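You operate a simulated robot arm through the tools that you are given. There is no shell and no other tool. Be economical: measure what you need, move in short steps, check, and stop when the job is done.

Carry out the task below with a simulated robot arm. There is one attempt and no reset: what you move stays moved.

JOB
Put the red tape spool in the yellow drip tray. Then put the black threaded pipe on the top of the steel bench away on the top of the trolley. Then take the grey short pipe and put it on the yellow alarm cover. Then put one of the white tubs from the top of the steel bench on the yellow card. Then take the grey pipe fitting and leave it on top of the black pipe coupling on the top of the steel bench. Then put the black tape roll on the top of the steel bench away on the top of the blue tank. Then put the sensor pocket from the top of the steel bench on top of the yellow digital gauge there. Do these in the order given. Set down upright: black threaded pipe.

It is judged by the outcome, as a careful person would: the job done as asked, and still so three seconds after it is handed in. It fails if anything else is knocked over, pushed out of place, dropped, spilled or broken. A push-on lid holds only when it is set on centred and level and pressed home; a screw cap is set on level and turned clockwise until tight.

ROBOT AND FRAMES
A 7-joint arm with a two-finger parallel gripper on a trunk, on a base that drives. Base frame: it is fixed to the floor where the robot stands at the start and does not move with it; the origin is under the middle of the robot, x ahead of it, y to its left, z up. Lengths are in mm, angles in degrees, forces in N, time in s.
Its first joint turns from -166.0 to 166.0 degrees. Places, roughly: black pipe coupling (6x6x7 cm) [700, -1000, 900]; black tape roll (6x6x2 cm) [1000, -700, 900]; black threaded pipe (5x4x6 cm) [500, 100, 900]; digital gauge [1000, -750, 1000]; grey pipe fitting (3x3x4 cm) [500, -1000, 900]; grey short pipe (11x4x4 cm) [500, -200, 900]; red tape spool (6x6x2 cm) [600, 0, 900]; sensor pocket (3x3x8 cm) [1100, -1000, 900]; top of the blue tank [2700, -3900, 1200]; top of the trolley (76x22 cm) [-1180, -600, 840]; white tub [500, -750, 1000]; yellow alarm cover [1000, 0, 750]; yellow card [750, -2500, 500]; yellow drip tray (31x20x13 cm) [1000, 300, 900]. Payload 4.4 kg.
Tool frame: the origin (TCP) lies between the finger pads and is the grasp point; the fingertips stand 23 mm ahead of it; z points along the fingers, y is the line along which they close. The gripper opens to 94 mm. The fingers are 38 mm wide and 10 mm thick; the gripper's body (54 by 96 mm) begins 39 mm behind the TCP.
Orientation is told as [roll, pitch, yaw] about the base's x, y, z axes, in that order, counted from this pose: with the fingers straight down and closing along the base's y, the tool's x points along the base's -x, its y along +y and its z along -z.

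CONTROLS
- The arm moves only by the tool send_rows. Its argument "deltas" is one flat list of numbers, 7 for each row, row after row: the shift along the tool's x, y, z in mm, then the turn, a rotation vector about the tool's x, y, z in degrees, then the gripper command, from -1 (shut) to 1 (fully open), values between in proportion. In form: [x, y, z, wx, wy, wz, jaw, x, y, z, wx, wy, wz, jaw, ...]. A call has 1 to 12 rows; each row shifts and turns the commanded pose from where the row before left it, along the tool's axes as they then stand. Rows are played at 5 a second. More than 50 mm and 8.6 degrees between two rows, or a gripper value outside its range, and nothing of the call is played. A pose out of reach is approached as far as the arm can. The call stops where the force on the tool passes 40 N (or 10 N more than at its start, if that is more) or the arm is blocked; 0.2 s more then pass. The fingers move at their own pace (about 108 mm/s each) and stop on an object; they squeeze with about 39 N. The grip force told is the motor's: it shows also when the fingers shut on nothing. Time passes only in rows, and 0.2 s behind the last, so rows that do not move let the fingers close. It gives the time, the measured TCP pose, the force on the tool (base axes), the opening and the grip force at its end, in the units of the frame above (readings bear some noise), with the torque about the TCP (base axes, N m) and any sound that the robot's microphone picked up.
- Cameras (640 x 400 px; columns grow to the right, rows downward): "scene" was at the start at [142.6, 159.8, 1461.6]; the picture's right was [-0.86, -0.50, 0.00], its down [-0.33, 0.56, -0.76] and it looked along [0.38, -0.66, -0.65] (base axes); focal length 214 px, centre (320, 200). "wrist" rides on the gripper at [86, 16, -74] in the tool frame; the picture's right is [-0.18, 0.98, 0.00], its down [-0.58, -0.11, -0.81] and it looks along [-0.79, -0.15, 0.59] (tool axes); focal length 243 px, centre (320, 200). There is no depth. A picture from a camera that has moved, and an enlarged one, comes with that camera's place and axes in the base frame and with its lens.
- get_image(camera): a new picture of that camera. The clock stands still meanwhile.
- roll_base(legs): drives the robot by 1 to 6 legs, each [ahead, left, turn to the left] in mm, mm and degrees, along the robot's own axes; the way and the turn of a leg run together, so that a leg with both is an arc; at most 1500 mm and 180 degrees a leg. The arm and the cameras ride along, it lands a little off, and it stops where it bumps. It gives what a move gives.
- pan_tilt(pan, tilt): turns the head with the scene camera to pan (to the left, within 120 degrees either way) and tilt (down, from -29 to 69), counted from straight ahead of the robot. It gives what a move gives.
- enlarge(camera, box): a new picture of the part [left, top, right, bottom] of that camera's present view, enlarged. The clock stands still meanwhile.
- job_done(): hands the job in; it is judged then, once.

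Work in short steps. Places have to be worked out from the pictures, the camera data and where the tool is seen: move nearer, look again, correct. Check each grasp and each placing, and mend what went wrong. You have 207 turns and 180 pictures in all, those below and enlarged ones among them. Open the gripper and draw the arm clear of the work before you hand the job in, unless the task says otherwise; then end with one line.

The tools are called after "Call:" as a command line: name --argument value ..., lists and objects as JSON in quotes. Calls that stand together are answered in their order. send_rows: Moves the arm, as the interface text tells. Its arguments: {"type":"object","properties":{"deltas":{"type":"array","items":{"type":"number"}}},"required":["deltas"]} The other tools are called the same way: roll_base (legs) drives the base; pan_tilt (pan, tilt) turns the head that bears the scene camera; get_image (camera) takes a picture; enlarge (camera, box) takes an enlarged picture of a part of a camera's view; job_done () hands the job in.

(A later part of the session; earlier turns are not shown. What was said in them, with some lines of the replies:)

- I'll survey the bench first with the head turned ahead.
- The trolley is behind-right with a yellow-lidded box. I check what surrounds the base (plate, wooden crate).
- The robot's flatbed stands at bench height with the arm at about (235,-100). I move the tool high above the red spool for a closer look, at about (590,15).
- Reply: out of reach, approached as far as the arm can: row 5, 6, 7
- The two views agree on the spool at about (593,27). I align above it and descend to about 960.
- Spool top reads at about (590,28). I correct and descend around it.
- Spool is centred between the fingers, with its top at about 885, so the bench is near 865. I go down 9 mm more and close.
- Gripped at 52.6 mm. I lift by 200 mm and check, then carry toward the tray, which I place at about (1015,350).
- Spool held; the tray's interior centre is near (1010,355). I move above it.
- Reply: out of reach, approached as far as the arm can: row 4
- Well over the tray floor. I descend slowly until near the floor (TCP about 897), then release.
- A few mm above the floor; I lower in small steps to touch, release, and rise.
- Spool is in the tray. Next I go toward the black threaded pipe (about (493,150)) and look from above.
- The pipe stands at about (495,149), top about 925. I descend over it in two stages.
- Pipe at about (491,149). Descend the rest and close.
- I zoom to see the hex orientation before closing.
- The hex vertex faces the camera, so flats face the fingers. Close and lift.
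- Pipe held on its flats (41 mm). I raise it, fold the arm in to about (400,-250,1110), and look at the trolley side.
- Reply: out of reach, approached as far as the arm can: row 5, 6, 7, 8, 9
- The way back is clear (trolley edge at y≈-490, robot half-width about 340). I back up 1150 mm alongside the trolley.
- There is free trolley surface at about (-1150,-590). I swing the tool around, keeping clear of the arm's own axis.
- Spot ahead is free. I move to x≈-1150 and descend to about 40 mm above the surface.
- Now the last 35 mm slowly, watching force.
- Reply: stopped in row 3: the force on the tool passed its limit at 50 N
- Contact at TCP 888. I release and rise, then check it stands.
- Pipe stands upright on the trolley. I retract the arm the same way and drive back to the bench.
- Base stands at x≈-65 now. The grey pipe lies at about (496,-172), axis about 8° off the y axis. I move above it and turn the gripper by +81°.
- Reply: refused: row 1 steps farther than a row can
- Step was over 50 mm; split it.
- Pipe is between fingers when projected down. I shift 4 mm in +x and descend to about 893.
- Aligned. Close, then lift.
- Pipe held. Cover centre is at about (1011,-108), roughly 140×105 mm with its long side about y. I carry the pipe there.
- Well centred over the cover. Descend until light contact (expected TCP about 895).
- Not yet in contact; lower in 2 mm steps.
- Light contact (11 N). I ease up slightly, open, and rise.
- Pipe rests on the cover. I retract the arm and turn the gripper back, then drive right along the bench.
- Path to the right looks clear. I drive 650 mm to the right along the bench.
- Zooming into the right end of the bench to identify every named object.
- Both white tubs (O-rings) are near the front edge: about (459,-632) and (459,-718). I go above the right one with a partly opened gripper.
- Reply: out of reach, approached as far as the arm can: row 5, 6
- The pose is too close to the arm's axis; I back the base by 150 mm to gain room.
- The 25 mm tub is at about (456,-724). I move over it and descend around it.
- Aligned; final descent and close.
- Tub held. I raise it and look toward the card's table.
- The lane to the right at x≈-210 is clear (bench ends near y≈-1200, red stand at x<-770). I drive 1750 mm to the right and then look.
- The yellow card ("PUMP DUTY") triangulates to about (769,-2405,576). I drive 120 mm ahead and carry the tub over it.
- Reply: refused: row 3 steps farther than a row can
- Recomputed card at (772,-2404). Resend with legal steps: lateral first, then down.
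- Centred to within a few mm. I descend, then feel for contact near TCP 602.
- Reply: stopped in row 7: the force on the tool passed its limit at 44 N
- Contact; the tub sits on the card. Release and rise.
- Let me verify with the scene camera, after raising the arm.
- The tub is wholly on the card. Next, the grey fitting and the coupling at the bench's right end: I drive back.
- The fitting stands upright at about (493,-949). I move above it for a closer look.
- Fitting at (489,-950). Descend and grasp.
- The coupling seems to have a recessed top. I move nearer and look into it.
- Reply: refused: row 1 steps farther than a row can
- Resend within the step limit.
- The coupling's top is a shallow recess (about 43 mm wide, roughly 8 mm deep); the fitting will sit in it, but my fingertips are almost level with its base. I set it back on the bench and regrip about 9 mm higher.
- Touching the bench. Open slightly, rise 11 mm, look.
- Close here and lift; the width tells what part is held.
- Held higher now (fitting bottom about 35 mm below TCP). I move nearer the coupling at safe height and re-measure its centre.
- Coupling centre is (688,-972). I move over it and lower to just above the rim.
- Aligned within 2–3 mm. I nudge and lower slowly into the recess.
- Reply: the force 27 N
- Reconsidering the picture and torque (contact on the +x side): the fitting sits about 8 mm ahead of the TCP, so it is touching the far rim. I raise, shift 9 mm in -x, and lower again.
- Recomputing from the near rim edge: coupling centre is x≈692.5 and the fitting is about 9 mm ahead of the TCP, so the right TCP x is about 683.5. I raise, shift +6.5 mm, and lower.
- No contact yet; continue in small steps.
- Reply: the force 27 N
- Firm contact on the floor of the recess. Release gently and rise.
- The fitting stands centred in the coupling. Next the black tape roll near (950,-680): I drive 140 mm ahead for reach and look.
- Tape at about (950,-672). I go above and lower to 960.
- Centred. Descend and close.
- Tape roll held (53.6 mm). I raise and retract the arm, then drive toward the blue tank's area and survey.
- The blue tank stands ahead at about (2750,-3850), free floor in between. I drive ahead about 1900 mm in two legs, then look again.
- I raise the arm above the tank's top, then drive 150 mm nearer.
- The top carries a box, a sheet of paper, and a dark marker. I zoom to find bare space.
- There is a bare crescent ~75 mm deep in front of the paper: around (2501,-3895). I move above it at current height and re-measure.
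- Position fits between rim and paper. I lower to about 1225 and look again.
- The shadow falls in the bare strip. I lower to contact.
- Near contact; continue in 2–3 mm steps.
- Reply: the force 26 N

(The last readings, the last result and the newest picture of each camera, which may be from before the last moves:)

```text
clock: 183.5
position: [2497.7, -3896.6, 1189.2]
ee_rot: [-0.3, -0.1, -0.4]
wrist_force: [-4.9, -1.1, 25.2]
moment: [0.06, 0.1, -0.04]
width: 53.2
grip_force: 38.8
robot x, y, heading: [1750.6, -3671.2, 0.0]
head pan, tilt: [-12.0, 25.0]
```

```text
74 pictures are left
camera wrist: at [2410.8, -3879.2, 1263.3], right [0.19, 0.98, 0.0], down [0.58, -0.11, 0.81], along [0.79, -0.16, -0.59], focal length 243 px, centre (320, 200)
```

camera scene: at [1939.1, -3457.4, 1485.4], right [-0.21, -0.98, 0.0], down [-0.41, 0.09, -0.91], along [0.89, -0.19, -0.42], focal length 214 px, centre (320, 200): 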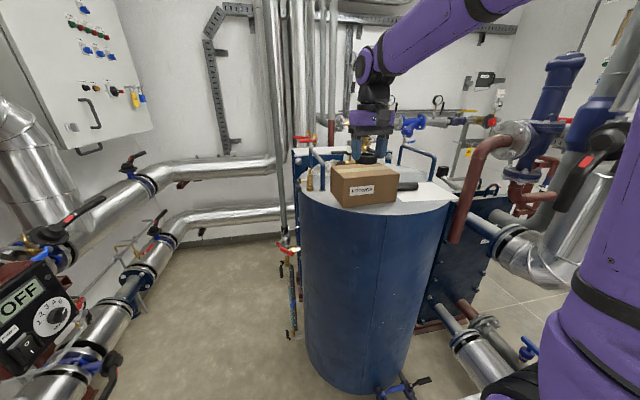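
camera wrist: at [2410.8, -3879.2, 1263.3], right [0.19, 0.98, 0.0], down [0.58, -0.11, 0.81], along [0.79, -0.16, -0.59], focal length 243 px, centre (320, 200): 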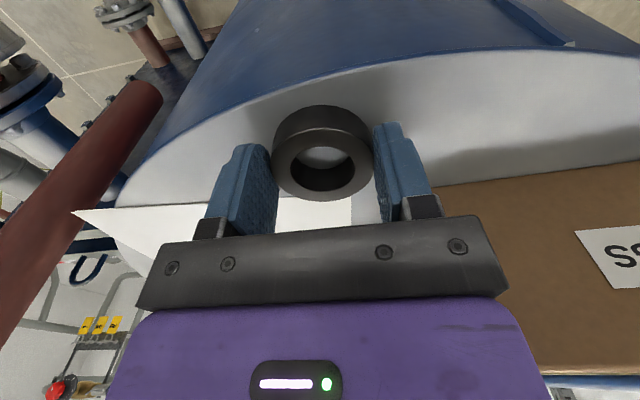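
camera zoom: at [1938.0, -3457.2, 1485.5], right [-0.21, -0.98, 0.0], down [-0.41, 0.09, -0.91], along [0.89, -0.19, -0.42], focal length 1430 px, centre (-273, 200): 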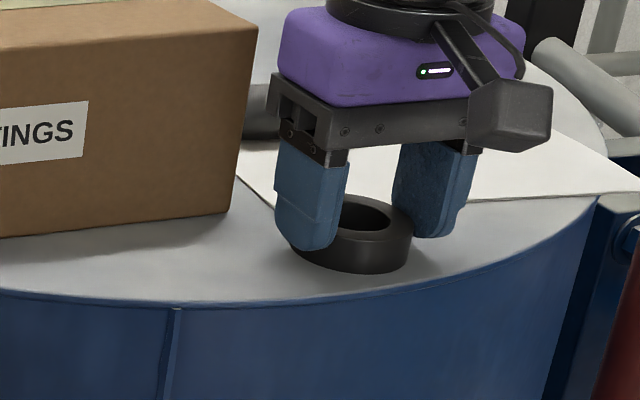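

On the tank top, with margin to the rim. Release and rise.

Call:
send_rows --deltas '[0, 0, -2, 0, 0, 0, -1, 0, 0, 0, 0, 0, 0, 0.3, 0, 0, 0, 0, 0, 0, 0.5, 0, 0, 0, 0, 0, 0, 0.5, 0, 0, -30, 0, 0, 0, 0.5, 0, 0, -50, 0, 0, 0, 0.5, 0, 0, -50, 0, 0, 0, 0.5, 0, 0, -50, 0, 0, 0, 0.5]'

Call:
enlarge --camera "scene" --box '[285, 130, 477, 250]'

```text
clock: 185.3
position: [2494.7, -3897.0, 1369.7]
ee_rot: [-0.1, 0.0, -0.3]
wrist_force: [0.1, -1.1, -0.5]
moment: [0.02, 0.05, 0.02]
width: 70.4
grip_force: 0.0
robot x, y, heading: [1747.3, -3673.4, -0.1]
head pan, tilt: [-12.0, 25.0]
```

```text
3.33 times, centred on (381, 190) of scene
camera zoom: at [1939.5, -3457.5, 1485.3], right [-0.21, -0.98, 0.0], down [-0.41, 0.09, -0.91], along [0.89, -0.19, -0.42], focal length 715 px, centre (117, 233)
```

zoom: 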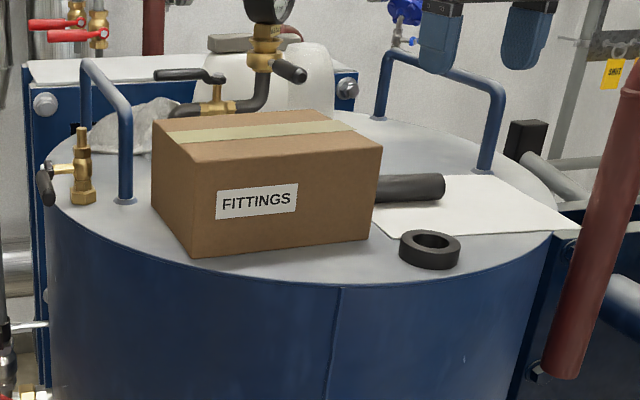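

The tape roll sits on the tank. I drive back to the bench for the last item.

Call:
roll_base --legs '[[-1000, 140, 0], [-920, 130, 0], [0, 1300, 0], [0, 1250, 0]]'

Call:
pan_tilt --pan -15 --tilt 35

Call:
get_image --camera "scene"

```text
clock: 207.0
position: [541.9, -1100.9, 1370.0]
ee_rot: [-0.1, -0.1, 0.7]
wrist_force: [0.8, -0.6, 0.2]
moment: [0.04, 0.01, 0.03]
width: 70.6
grip_force: 0.3
robot x, y, heading: [-209.4, -889.0, 0.9]
head pan, tilt: [-12.0, 25.0]
```

```text
clock: 207.7
position: [542.0, -1100.9, 1370.0]
ee_rot: [-0.1, -0.1, 0.7]
wrist_force: [-0.3, 0.5, -0.4]
moment: [0.02, -0.04, 0.01]
width: 70.6
grip_force: 0.0
robot x, y, heading: [-210.3, -887.2, 1.1]
head pan, tilt: [-15.0, 35.0]
```

```text
72 pictures are left
camera scene: at [-27.1, -675.6, 1469.6], right [-0.24, -0.97, 0.0], down [-0.56, 0.14, -0.82], along [0.8, -0.2, -0.57], focal length 214 px, centre (320, 200)
```

scene: 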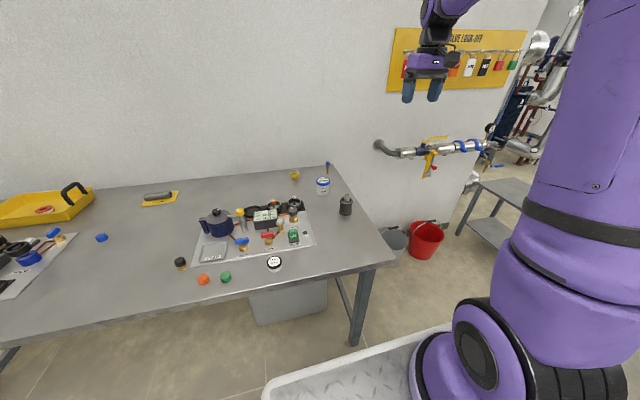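

I drive 190 mm ahead and bring the wrist camera over the gauge and the sensor pocket.

Call:
roll_base --legs '[[190, 0, -0.9]]'

Call:
send_rows --deltas '[0, 0, 45, 0, 0, 0, 1, 0, 0, 45, 0, 0, 0, 1, 0, 0, 45, 0, 0, 0, 1, 0, 0, 45, 0, 0, 0, 1, -40, 28, 0, 0, 0, 0, 1, -40, 28, 0, 0, 0, 0, 1, -40, 28, 0, 0, 0, 0, 1, -40, 28, 0, 0, 0, 0, 1, -20, 28, 0, 0, 0, 0, 1, 0, 0, 0, 0, 0, 0, 1]'

Call:
get_image --camera "wrist"

Call:
get_image --camera "scene"

```text
clock: 209.3
position: [729.4, -1112.2, 1369.2]
ee_rot: [0.0, -0.1, -0.3]
wrist_force: [0.7, 0.0, 0.5]
moment: [-0.02, 0.02, 0.01]
width: 70.3
grip_force: 0.1
robot x, y, heading: [-16.2, -884.5, -0.0]
head pan, tilt: [-15.0, 35.0]
```

```text
clock: 211.5
position: [912.2, -970.9, 1188.7]
ee_rot: [-0.2, -0.2, -0.2]
wrist_force: [0.0, 0.1, 0.2]
moment: [0.0, 0.0, 0.0]
width: 94.0
grip_force: 0.0
robot x, y, heading: [-18.7, -887.8, 0.2]
head pan, tilt: [-15.0, 35.0]
```

```text
71 pictures are left
camera wrist: at [826.1, -955.4, 1261.9], right [0.19, 0.98, 0.0], down [0.58, -0.11, 0.81], along [0.79, -0.15, -0.59], focal length 243 px, centre (320, 200)
```

wrist: 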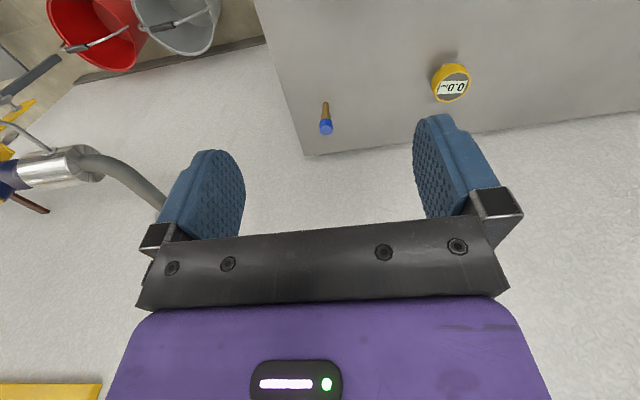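

```text
70 pictures are left
camera scene: at [167.1, -676.2, 1469.6], right [-0.25, -0.97, 0.0], down [-0.55, 0.15, -0.82], along [0.79, -0.21, -0.57], focal length 214 px, centre (320, 200)
```

scene: 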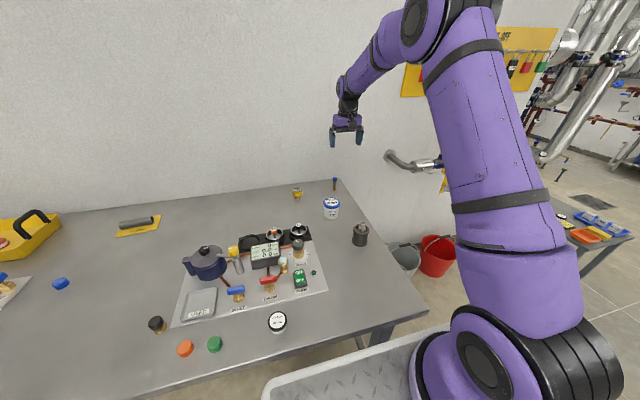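

Call:
enlarge --camera "wrist" --box '[290, 40, 490, 160]'

Call:
enlarge --camera "scene" --box '[275, 165, 355, 215]'

```text
3.20 times, centred on (390, 100) of wrist
camera zoom: at [826.1, -955.4, 1261.9], right [0.19, 0.98, 0.0], down [0.58, -0.11, 0.81], along [0.79, -0.15, -0.59], focal length 776 px, centre (96, 520)
```

zoom: 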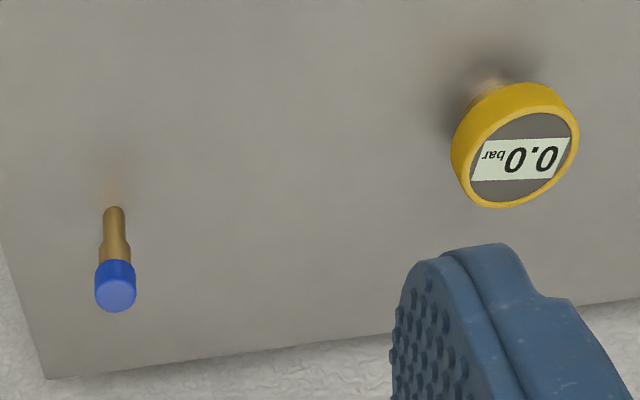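

```text
8.00 times, centred on (315, 190) of scene
camera zoom: at [167.1, -676.2, 1469.6], right [-0.25, -0.97, 0.0], down [-0.55, 0.15, -0.82], along [0.79, -0.21, -0.57], focal length 1716 px, centre (360, 280)
```

zoom: 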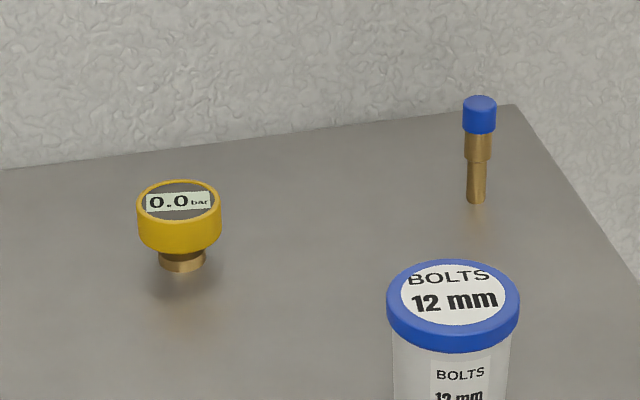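

The gauge's face is horizontal, at about (1051,-797), top z≈912. The pocket stands at about (1067,-991). I move above the pocket.

Call:
send_rows --deltas '[-38, -5, 0, 0, 0, 0, 1, -38, -5, 0, 0, 0, 0, 1, -38, -5, 0, 0, 0, 0, 1, -39, -5, 0, 0, 0, 0, 1, 0, 0, 50, 0, 0, 0, 1, 0, 0, 50, 0, 0, 0, 1, 0, 0, 50, 0, 0, 0, 1, 0, 0, 25, 0, 0, 0, 1, 0, 0, 0, 0, 0, 0, 1]'

Call:
get_image --camera "wrist"

Call:
enlarge --camera "scene" --box '[275, 140, 403, 220]'

```text
clock: 213.5
position: [1060.8, -992.1, 1015.6]
ee_rot: [0.0, -0.1, -0.2]
wrist_force: [-0.6, 0.3, -0.4]
moment: [-0.01, -0.01, -0.02]
width: 93.7
grip_force: 0.0
robot x, y, heading: [-14.5, -888.1, -0.0]
head pan, tilt: [-15.0, 35.0]
```

```text
67 pictures are left
camera wrist: at [975.7, -976.4, 1089.3], right [0.19, 0.98, 0.0], down [0.58, -0.11, 0.81], along [0.79, -0.15, -0.59], focal length 243 px, centre (320, 200)
```

wrist: 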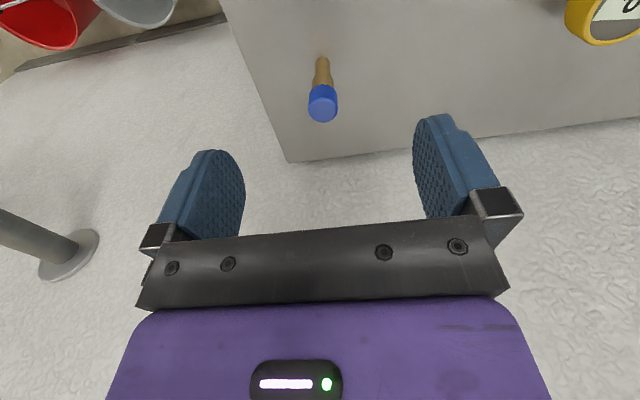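

```text
5.00 times, centred on (339, 180) of scene
camera zoom: at [167.1, -676.2, 1469.6], right [-0.25, -0.97, 0.0], down [-0.55, 0.15, -0.82], along [0.79, -0.21, -0.57], focal length 1072 px, centre (225, 300)
```

zoom: 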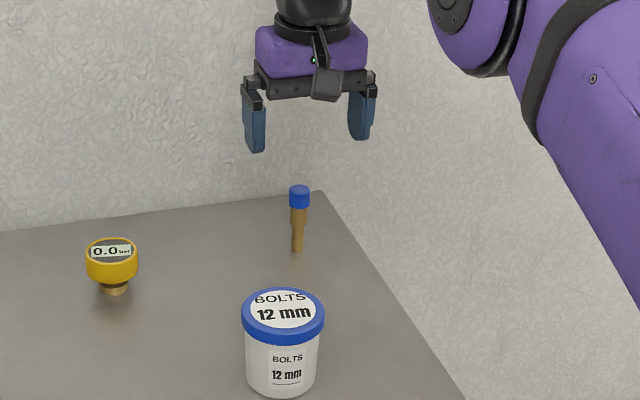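

Pocket is at about (1070,-992). I shift 9 mm in +x and descend to 914.

Call:
send_rows --deltas '[-9, 0, 30, 0, 0, 0, 0.5, 0, 0, 40, 0, 0, 0, 0.3, 0, 0, 20, 0, 0, 0, 0.3, 0, 0, 11, 0, 0, 0, 0.3, 0, 0, 0, 0, 0, 0, 0.3]'

Call:
get_image --camera "wrist"

Call:
enlarge --camera "scene" --box '[305, 150, 369, 190]'

```text
clock: 214.7
position: [1072.8, -993.3, 915.3]
ee_rot: [-0.2, -0.1, -0.2]
wrist_force: [0.1, -0.3, -0.3]
moment: [-0.02, 0.03, -0.01]
width: 61.1
grip_force: 0.0
robot x, y, heading: [-17.9, -885.5, 0.2]
head pan, tilt: [-15.0, 35.0]
```

```text
65 pictures are left
camera wrist: at [986.2, -976.7, 987.9], right [0.19, 0.98, 0.0], down [0.58, -0.11, 0.81], along [0.79, -0.15, -0.59], focal length 243 px, centre (320, 200)
```

wrist: 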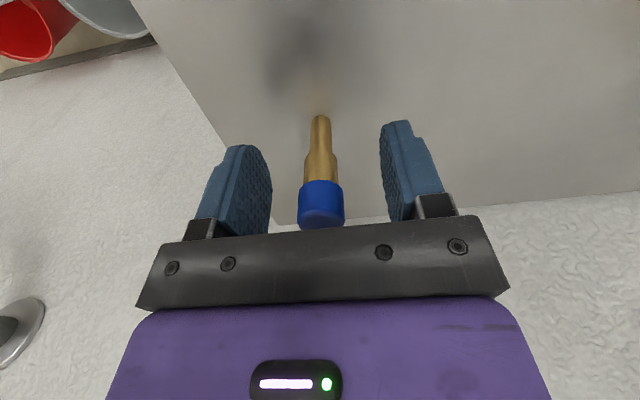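

```text
10.00 times, centred on (337, 170) of scene
camera zoom: at [167.1, -676.2, 1469.6], right [-0.25, -0.97, 0.0], down [-0.55, 0.15, -0.82], along [0.79, -0.21, -0.57], focal length 2145 px, centre (150, 500)
```

zoom: 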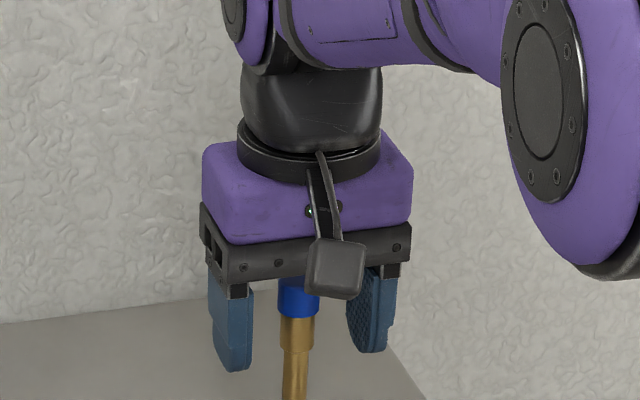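

The cap's lower edge is at TCP level; I raise 9 mm to grip the cap mid-height, then close and lift slightly.

Call:
send_rows --deltas '[0, 0, -9, 0, 0, 0, 0.3, 0, 0, 0, 0, 0, 0, 0.3, 0, 0, 0, 0, 0, 0, -1, 0, 0, 0, 0, 0, 0, -1, 0, 0, 0, 0, 0, 0, -1, 0, 0, -30, 0, 0, 0, -1]'

Call:
get_image --camera "wrist"

Call:
enlarge --camera "scene" --box '[305, 150, 369, 190]'

```text
clock: 216.1
position: [1073.2, -994.2, 950.7]
ee_rot: [-0.1, -0.1, -0.1]
wrist_force: [0.0, -0.4, -2.4]
moment: [-0.03, 0.02, 0.01]
width: 20.5
grip_force: 39.1
robot x, y, heading: [-15.1, -889.3, 0.4]
head pan, tilt: [-15.0, 35.0]
```

```text
63 pictures are left
camera wrist: at [986.6, -976.9, 1025.7], right [0.19, 0.98, 0.0], down [0.58, -0.11, 0.81], along [0.79, -0.15, -0.59], focal length 243 px, centre (320, 200)
```

wrist: 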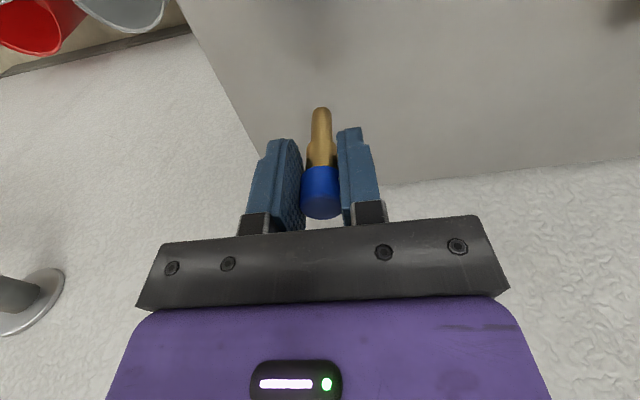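

```text
10.00 times, centred on (337, 170) of scene
camera zoom: at [167.6, -676.3, 1469.5], right [-0.25, -0.97, 0.0], down [-0.55, 0.15, -0.82], along [0.79, -0.21, -0.57], focal length 2145 px, centre (150, 500)
```

zoom: 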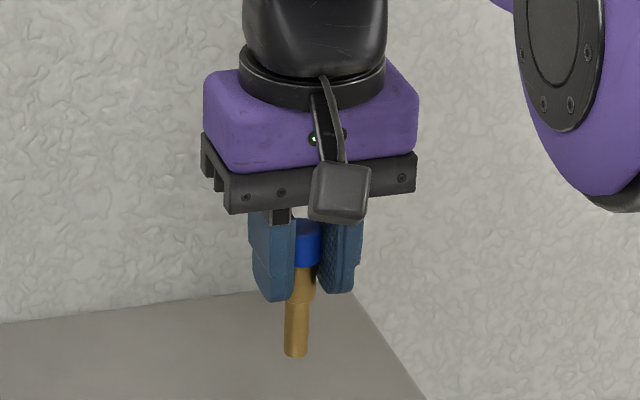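

Pocket held vertically by its cap; its base is about 58 mm below TCP. I raise and move to a spot before the gauge to measure it.

Call:
send_rows --deltas '[0, 0, -45, 0, 0, 0, -1, 0, 0, -45, 0, 0, 0, -1, 15, 38, 0, 0, 0, 0, -1, 15, 39, 0, 0, 0, 0, -1, 15, 39, 0, 0, 0, 0, -1, 15, 39, 0, 0, 0, 0, -1, 13, 39, 0, 0, 0, 0, -1, 0, 0, 0, 0, 0, 0, -1]'

Call:
get_image --camera "wrist"

Call:
enlarge --camera "wrist" --box '[220, 0, 420, 140]'

Call:
enlarge --camera "scene" --box '[265, 150, 345, 200]'

```text
clock: 217.9
position: [1000.2, -796.7, 1039.7]
ee_rot: [-0.1, -0.1, -0.2]
wrist_force: [0.6, -0.3, -0.9]
moment: [-0.02, -0.02, -0.01]
width: 20.3
grip_force: 38.9
robot x, y, heading: [-17.2, -890.5, 0.3]
head pan, tilt: [-15.0, 35.0]
```

```text
61 pictures are left
camera wrist: at [914.9, -781.4, 1114.5], right [0.19, 0.98, 0.0], down [0.58, -0.11, 0.81], along [0.79, -0.15, -0.59], focal length 243 px, centre (320, 200)
```

wrist: 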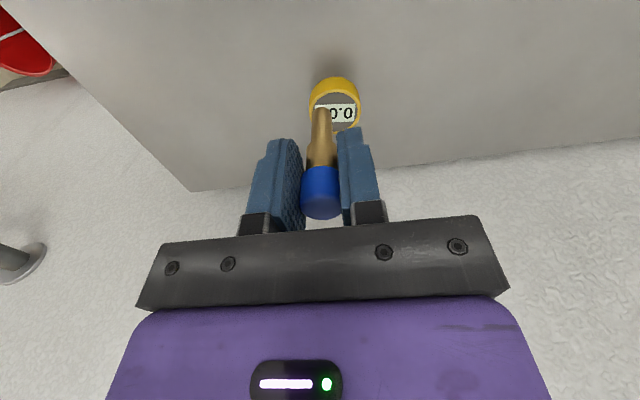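

```text
2.86 times, centred on (320, 70) of wrist
camera zoom: at [914.9, -781.4, 1114.5], right [0.19, 0.98, 0.0], down [0.58, -0.11, 0.81], along [0.79, -0.15, -0.59], focal length 693 px, centre (320, 571)
```

zoom: 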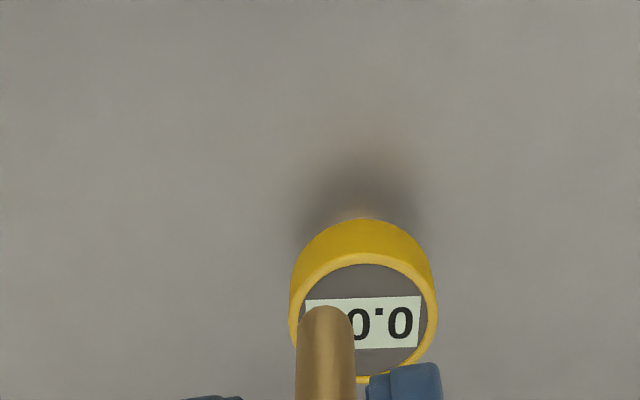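

```text
8.00 times, centred on (305, 175) of scene
camera zoom: at [167.2, -676.1, 1469.6], right [-0.25, -0.97, 0.0], down [-0.55, 0.15, -0.82], along [0.79, -0.21, -0.57], focal length 1716 px, centre (440, 400)
```

zoom: 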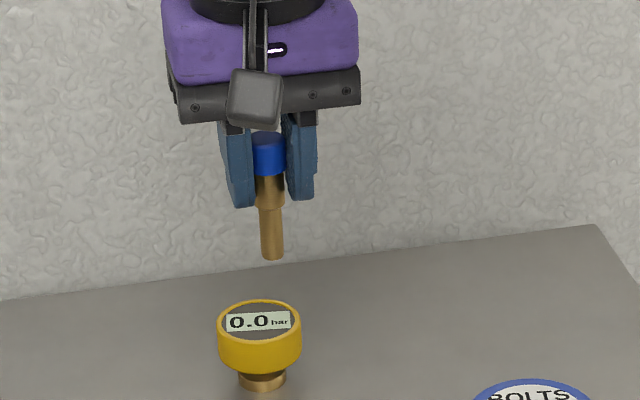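

Gauge face centre about (1049.5,-793), diameter ~50. I move the pocket above it and lower to about 15 mm above.

Call:
send_rows --deltas '[-22, 1.5, 0, 0, 0, 0, -1, -23, 1, 0, 0, 0, 0, -1, 0, 0, 30, 0, 0, 0, -1, 0, 0, 22, 0, 0, 0, -1, 0, 0, 0, 0, 0, 0, -1]'

Call:
enlarge --camera "wrist" --box '[240, 40, 400, 180]'

Call:
enlarge --camera "scene" --box '[273, 160, 321, 200]'

```text
clock: 219.1
position: [1045.0, -795.3, 993.5]
ee_rot: [-0.1, -0.1, -0.2]
wrist_force: [0.0, -0.7, -1.1]
moment: [0.02, 0.0, 0.0]
width: 20.5
grip_force: 39.3
robot x, y, heading: [-17.5, -887.0, 0.5]
head pan, tilt: [-15.0, 35.0]
```

```text
2.86 times, centred on (320, 110) of wrist
camera zoom: at [959.4, -779.4, 1066.4], right [0.19, 0.98, 0.0], down [0.58, -0.11, 0.81], along [0.79, -0.15, -0.59], focal length 693 px, centre (320, 457)
```

zoom: 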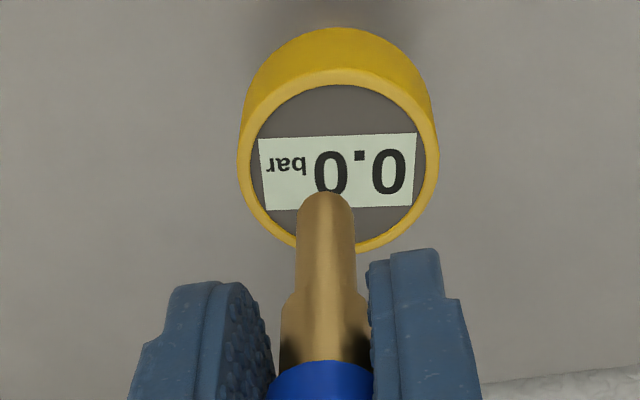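

```text
10.00 times, centred on (297, 180) of scene
camera zoom: at [167.2, -676.2, 1469.6], right [-0.25, -0.97, 0.0], down [-0.55, 0.15, -0.82], along [0.79, -0.21, -0.57], focal length 2145 px, centre (550, 400)
```

zoom: 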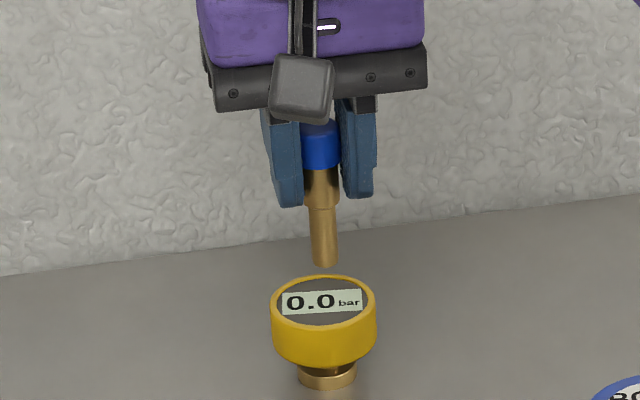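

Both views agree to within a few mm. I lower gently to contact (expected TCP about 970).

Call:
send_rows --deltas '[1, 1, 10, 0, 0, 0, -1, 0, 0, 6, 0, 0, 0, -1, 0, 0, 2, 0, 0, 0, -1, 0, 0, 2, 0, 0, 0, -1, 0, 0, 0, 0, 0, 0, -1]'

Call:
enlarge --camera "scene" --box '[273, 160, 321, 200]'

```text
clock: 220.3
position: [1044.2, -794.0, 969.9]
ee_rot: [-0.1, -0.1, -0.2]
wrist_force: [0.7, 1.0, -0.2]
moment: [0.0, 0.02, -0.03]
width: 20.5
grip_force: 39.2
robot x, y, heading: [-15.7, -882.9, 0.1]
head pan, tilt: [-15.0, 35.0]
```

```text
10.00 times, centred on (297, 180) of scene
camera zoom: at [167.2, -676.2, 1469.6], right [-0.25, -0.97, 0.0], down [-0.55, 0.15, -0.82], along [0.79, -0.21, -0.57], focal length 2145 px, centre (550, 400)
```

zoom: 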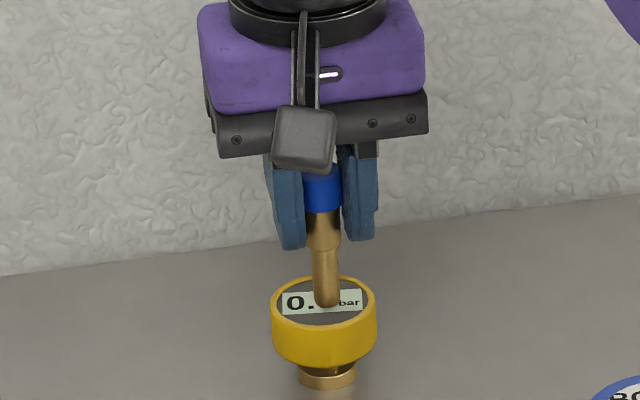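

Call:
send_rows --deltas '[0, 0, 2, 0, 0, 0, -1, 0, 0, 0, 0, 0, 0, -1, 0, 0, 0, 0, 0, 0, -1]'

Call:
enlarge --camera "wrist" --box '[240, 60, 400, 200]'

```text
clock: 221.1
position: [1043.1, -794.3, 968.3]
ee_rot: [0.0, -0.1, -0.3]
wrist_force: [-0.8, 0.4, 0.4]
moment: [0.03, 0.0, -0.01]
width: 20.6
grip_force: 39.3
robot x, y, heading: [-16.8, -890.0, 0.5]
head pan, tilt: [-15.0, 35.0]
```

```text
2.86 times, centred on (320, 130) of wrist
camera zoom: at [957.7, -778.6, 1042.2], right [0.19, 0.98, 0.0], down [0.58, -0.11, 0.81], along [0.79, -0.15, -0.59], focal length 693 px, centre (320, 400)
```

zoom: 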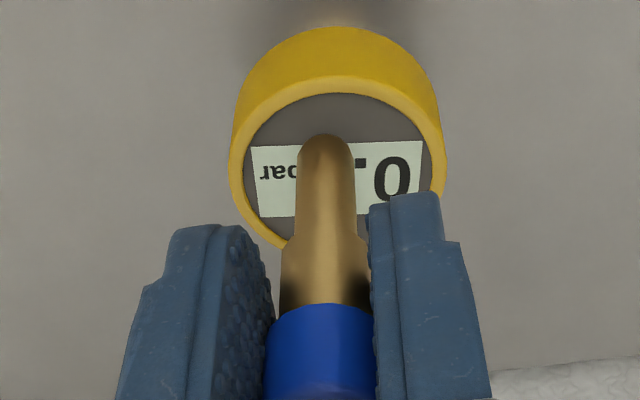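

Not in contact yet; shift 2 mm in +y and continue in 1.5 mm steps.

Call:
send_rows --deltas '[0, 2, 1, 0, 0, 0, -1, 0, 0, 1.5, 0, 0, 0, -1, 0, 0, 0, 0, 0, 0, -1]'

```text
clock: 221.9
position: [1044.4, -793.1, 966.3]
ee_rot: [-0.2, -0.1, -0.2]
wrist_force: [0.7, -0.3, 0.8]
moment: [0.02, 0.02, 0.01]
width: 20.2
grip_force: 38.8
robot x, y, heading: [-15.8, -889.6, 0.2]
head pan, tilt: [-15.0, 35.0]
```

Call:
send_rows --deltas '[0, 0, 1.5, 0, 0, 0, -1, 0, 0, 1.5, 0, 0, 0, -1, 0, 0, 0, 0, 0, 0, -1]'

Call:
enlarge --camera "scene" --box '[273, 160, 321, 200]'

```text
clock: 222.7
position: [1042.4, -793.2, 966.7]
ee_rot: [0.0, -0.2, -0.3]
wrist_force: [-2.0, 1.8, 24.1]
moment: [0.04, -0.03, 0.01]
width: 20.2
grip_force: 39.1
robot x, y, heading: [-16.8, -889.1, 0.3]
head pan, tilt: [-15.0, 35.0]
```

```text
10.00 times, centred on (297, 180) of scene
camera zoom: at [165.9, -676.3, 1469.8], right [-0.25, -0.97, 0.0], down [-0.55, 0.15, -0.82], along [0.79, -0.21, -0.57], focal length 2145 px, centre (550, 400)
```

zoom: 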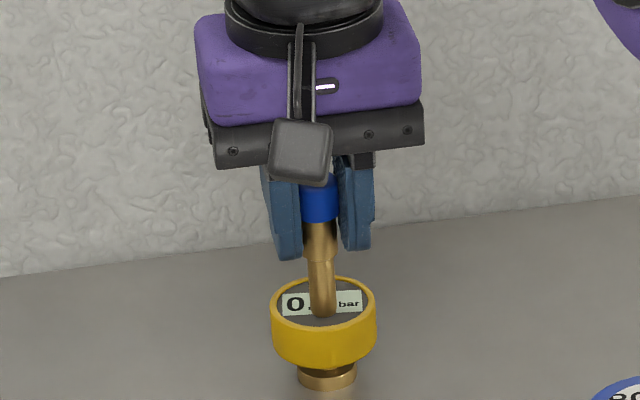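

In contact, about 5 mm short of centre. I lift, shift +5 mm in x, and touch down again lightly.

Call:
send_rows --deltas '[0, 0, -5, 0, 0, 0, -1, -5, 0, 0, 0, 0, 0, -1, 0, 0, 2, 0, 0, 0, -1, 0, 0, 1.5, 0, 0, 0, -1, 0, 0, 0, 0, 0, 0, -1]'

Call:
enlarge --camera "wrist" --box '[240, 60, 400, 200]'

```text
clock: 223.9
position: [1048.4, -794.0, 965.9]
ee_rot: [-0.1, -0.1, -0.2]
wrist_force: [-3.0, -0.2, 20.5]
moment: [-0.03, 0.11, 0.02]
width: 20.4
grip_force: 39.4
robot x, y, heading: [-9.8, -890.5, 0.5]
head pan, tilt: [-15.0, 35.0]
```

```text
2.86 times, centred on (320, 130) of wrist
camera zoom: at [961.7, -777.3, 1039.7], right [0.19, 0.98, 0.0], down [0.58, -0.11, 0.81], along [0.79, -0.15, -0.59], focal length 693 px, centre (320, 400)
```

zoom: 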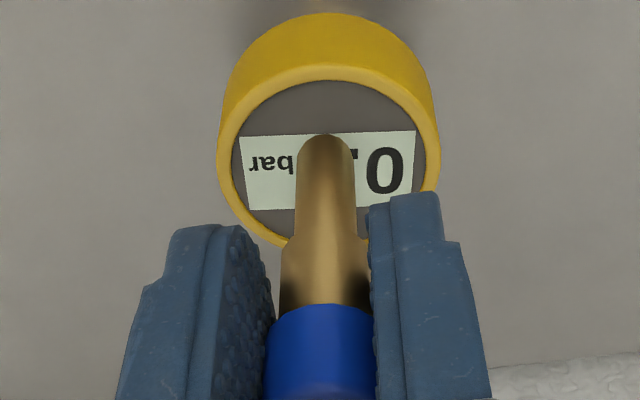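

Centred. I ease the load, check it, then open in small increments.

Call:
send_rows --deltas '[0, 0, -1, 0, 0, 0, -1, 0, 0, 0, 0, 0, 0, -1, 0, 0, 0, 0, 0, 0, -1]'

```text
clock: 224.7
position: [1047.1, -793.9, 965.0]
ee_rot: [-0.1, -0.1, -0.2]
wrist_force: [-1.5, -0.8, 19.1]
moment: [-0.07, -0.03, -0.04]
width: 20.3
grip_force: 39.2
robot x, y, heading: [-14.0, -885.9, 0.4]
head pan, tilt: [-15.0, 35.0]
```

Call:
send_rows --deltas '[0, 0, -1.2, 0, 0, 0, -1, 0, 0, 0, 0, 0, 0, -1, 0, 0, 0, 0, 0, 0, -1]'

```text
clock: 225.5
position: [1047.9, -792.7, 965.2]
ee_rot: [-0.1, 0.0, -0.2]
wrist_force: [-0.4, -0.5, 13.7]
moment: [0.01, -0.12, 0.0]
width: 20.5
grip_force: 39.5
robot x, y, heading: [-14.7, -889.1, 0.1]
head pan, tilt: [-15.0, 35.0]
```

Call:
send_rows --deltas '[0, 0, -1.8, 0, 0, 0, -1, 0, 0, 0, 0, 0, 0, -1, 0, 0, 0, 0, 0, 0, -1]'

```text
clock: 226.3
position: [1048.2, -793.1, 965.2]
ee_rot: [-0.2, 0.0, -0.2]
wrist_force: [0.6, 0.5, -1.2]
moment: [0.02, 0.01, -0.04]
width: 20.3
grip_force: 39.1
robot x, y, heading: [-12.6, -887.0, 0.2]
head pan, tilt: [-15.0, 35.0]
```

Load is gone. Lower 0.6 mm, then open slowly.

Call:
send_rows --deltas '[0, 0, 0.6, 0, 0, 0, -1, 0, 0, 0, 0, 0, 0, -0.5, 0, 0, 0, 0, 0, 0, -0.4, 0, 0, 0, 0, 0, 0, -0.2, 0, 0, 0, 0, 0, 0, 0, 0, 0, 0, 0, 0, 0, 0.2]'

Call:
enlarge --camera "wrist" --box '[220, 60, 420, 240]'

Call:
enlarge --camera "scene" --box '[273, 160, 321, 200]'

```text
clock: 227.7
position: [1048.4, -792.9, 965.6]
ee_rot: [-0.1, 0.0, -0.2]
wrist_force: [-0.8, 0.5, 0.6]
moment: [0.0, 0.02, 0.02]
width: 56.2
grip_force: 0.1
robot x, y, heading: [-15.6, -883.2, 0.1]
head pan, tilt: [-15.0, 35.0]
```

```text
2.22 times, centred on (320, 150) of wrist
camera zoom: at [963.1, -777.5, 1040.9], right [0.19, 0.98, 0.0], down [0.58, -0.11, 0.81], along [0.79, -0.15, -0.59], focal length 539 px, centre (320, 311)
```

zoom: 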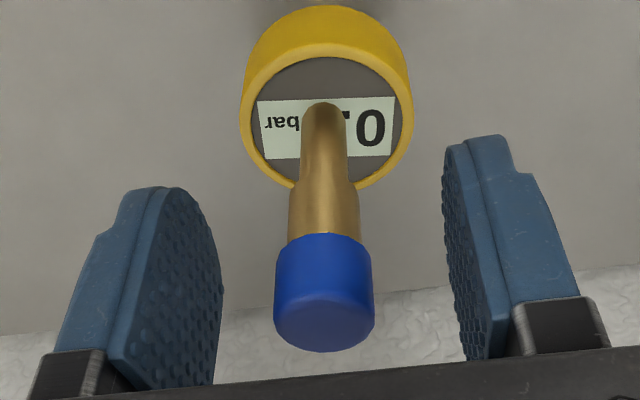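

```text
10.00 times, centred on (297, 180) of scene
camera zoom: at [167.2, -676.2, 1469.6], right [-0.25, -0.97, 0.0], down [-0.55, 0.15, -0.82], along [0.79, -0.21, -0.57], focal length 2145 px, centre (550, 400)
```

zoom: 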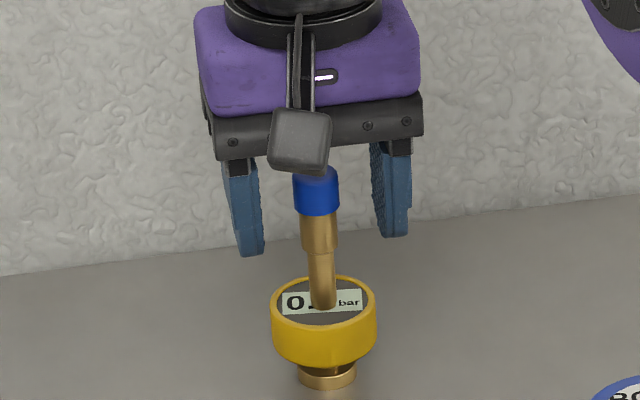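

It stands freely. I rise straight up with the fingers wide and retreat.

Call:
send_rows --deltas '[0, 0, -15, 0, 0, 0, 0.2, 0, 0, -30, 0, 0, 0, 0.4, 0, 0, -45, 0, 0, 0, 0.4, 0, 0, -45, 0, 0, 0, 0.4, 0, 0, -45, 0, 0, 0, 0.4, 45, -10, 0, 0, 0, 0, 0.4, 45, -10, 0, 0, 0, 0, 0.4, 45, -10, 0, 0, 0, 0, 0.4, 45, -10, 0, 0, 0, 0, 0.4, 45, -10, 0, 0, 0, 0, 0.4, 45, -10, 0, 0, 0, 0, 0.4]'

Call:
get_image --camera "scene"

Call:
enlarge --camera "scene" --box '[265, 150, 393, 250]'

```text
clock: 230.1
position: [780.6, -852.6, 1145.8]
ee_rot: [-0.1, -0.1, -0.2]
wrist_force: [0.5, -0.7, -0.4]
moment: [0.0, 0.07, -0.03]
width: 65.7
grip_force: 0.1
robot x, y, heading: [-16.6, -884.7, 0.1]
head pan, tilt: [-15.0, 35.0]
```

```text
50 pictures are left
camera scene: at [167.7, -676.1, 1469.5], right [-0.25, -0.97, 0.0], down [-0.56, 0.15, -0.82], along [0.79, -0.21, -0.57], focal length 214 px, centre (320, 200)
```

scene: 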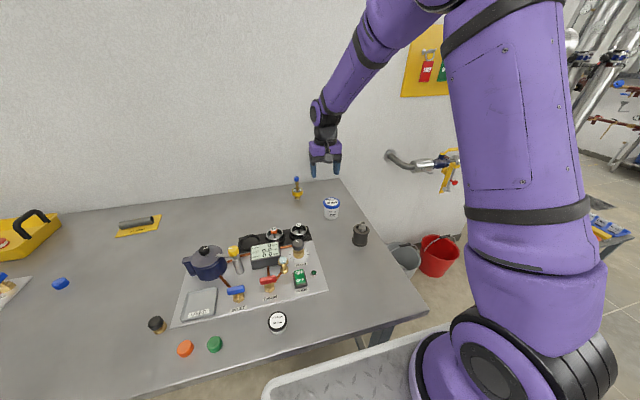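

```text
4.00 times, centred on (329, 200) of scene
camera zoom: at [167.7, -676.1, 1469.5], right [-0.25, -0.97, 0.0], down [-0.56, 0.15, -0.82], along [0.79, -0.21, -0.57], focal length 858 px, centre (284, 200)
```

zoom: 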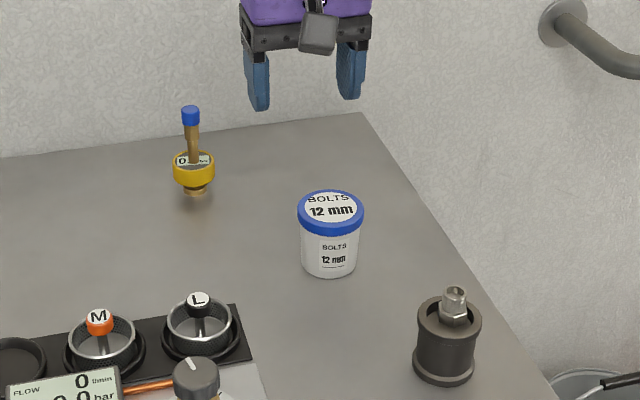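

Everything visible on the bench is in place: the pocket stands on the gauge, the fitting on the coupling, the pipe on the cover and the spool in the tray. The arm is clear and the gripper open, so I hand in.

Call:
job_done

```text
The job is handed in.
```

All seven items were placed in the order given, with the black threaded pipe standing upright on the trolley, and the job is handed in.
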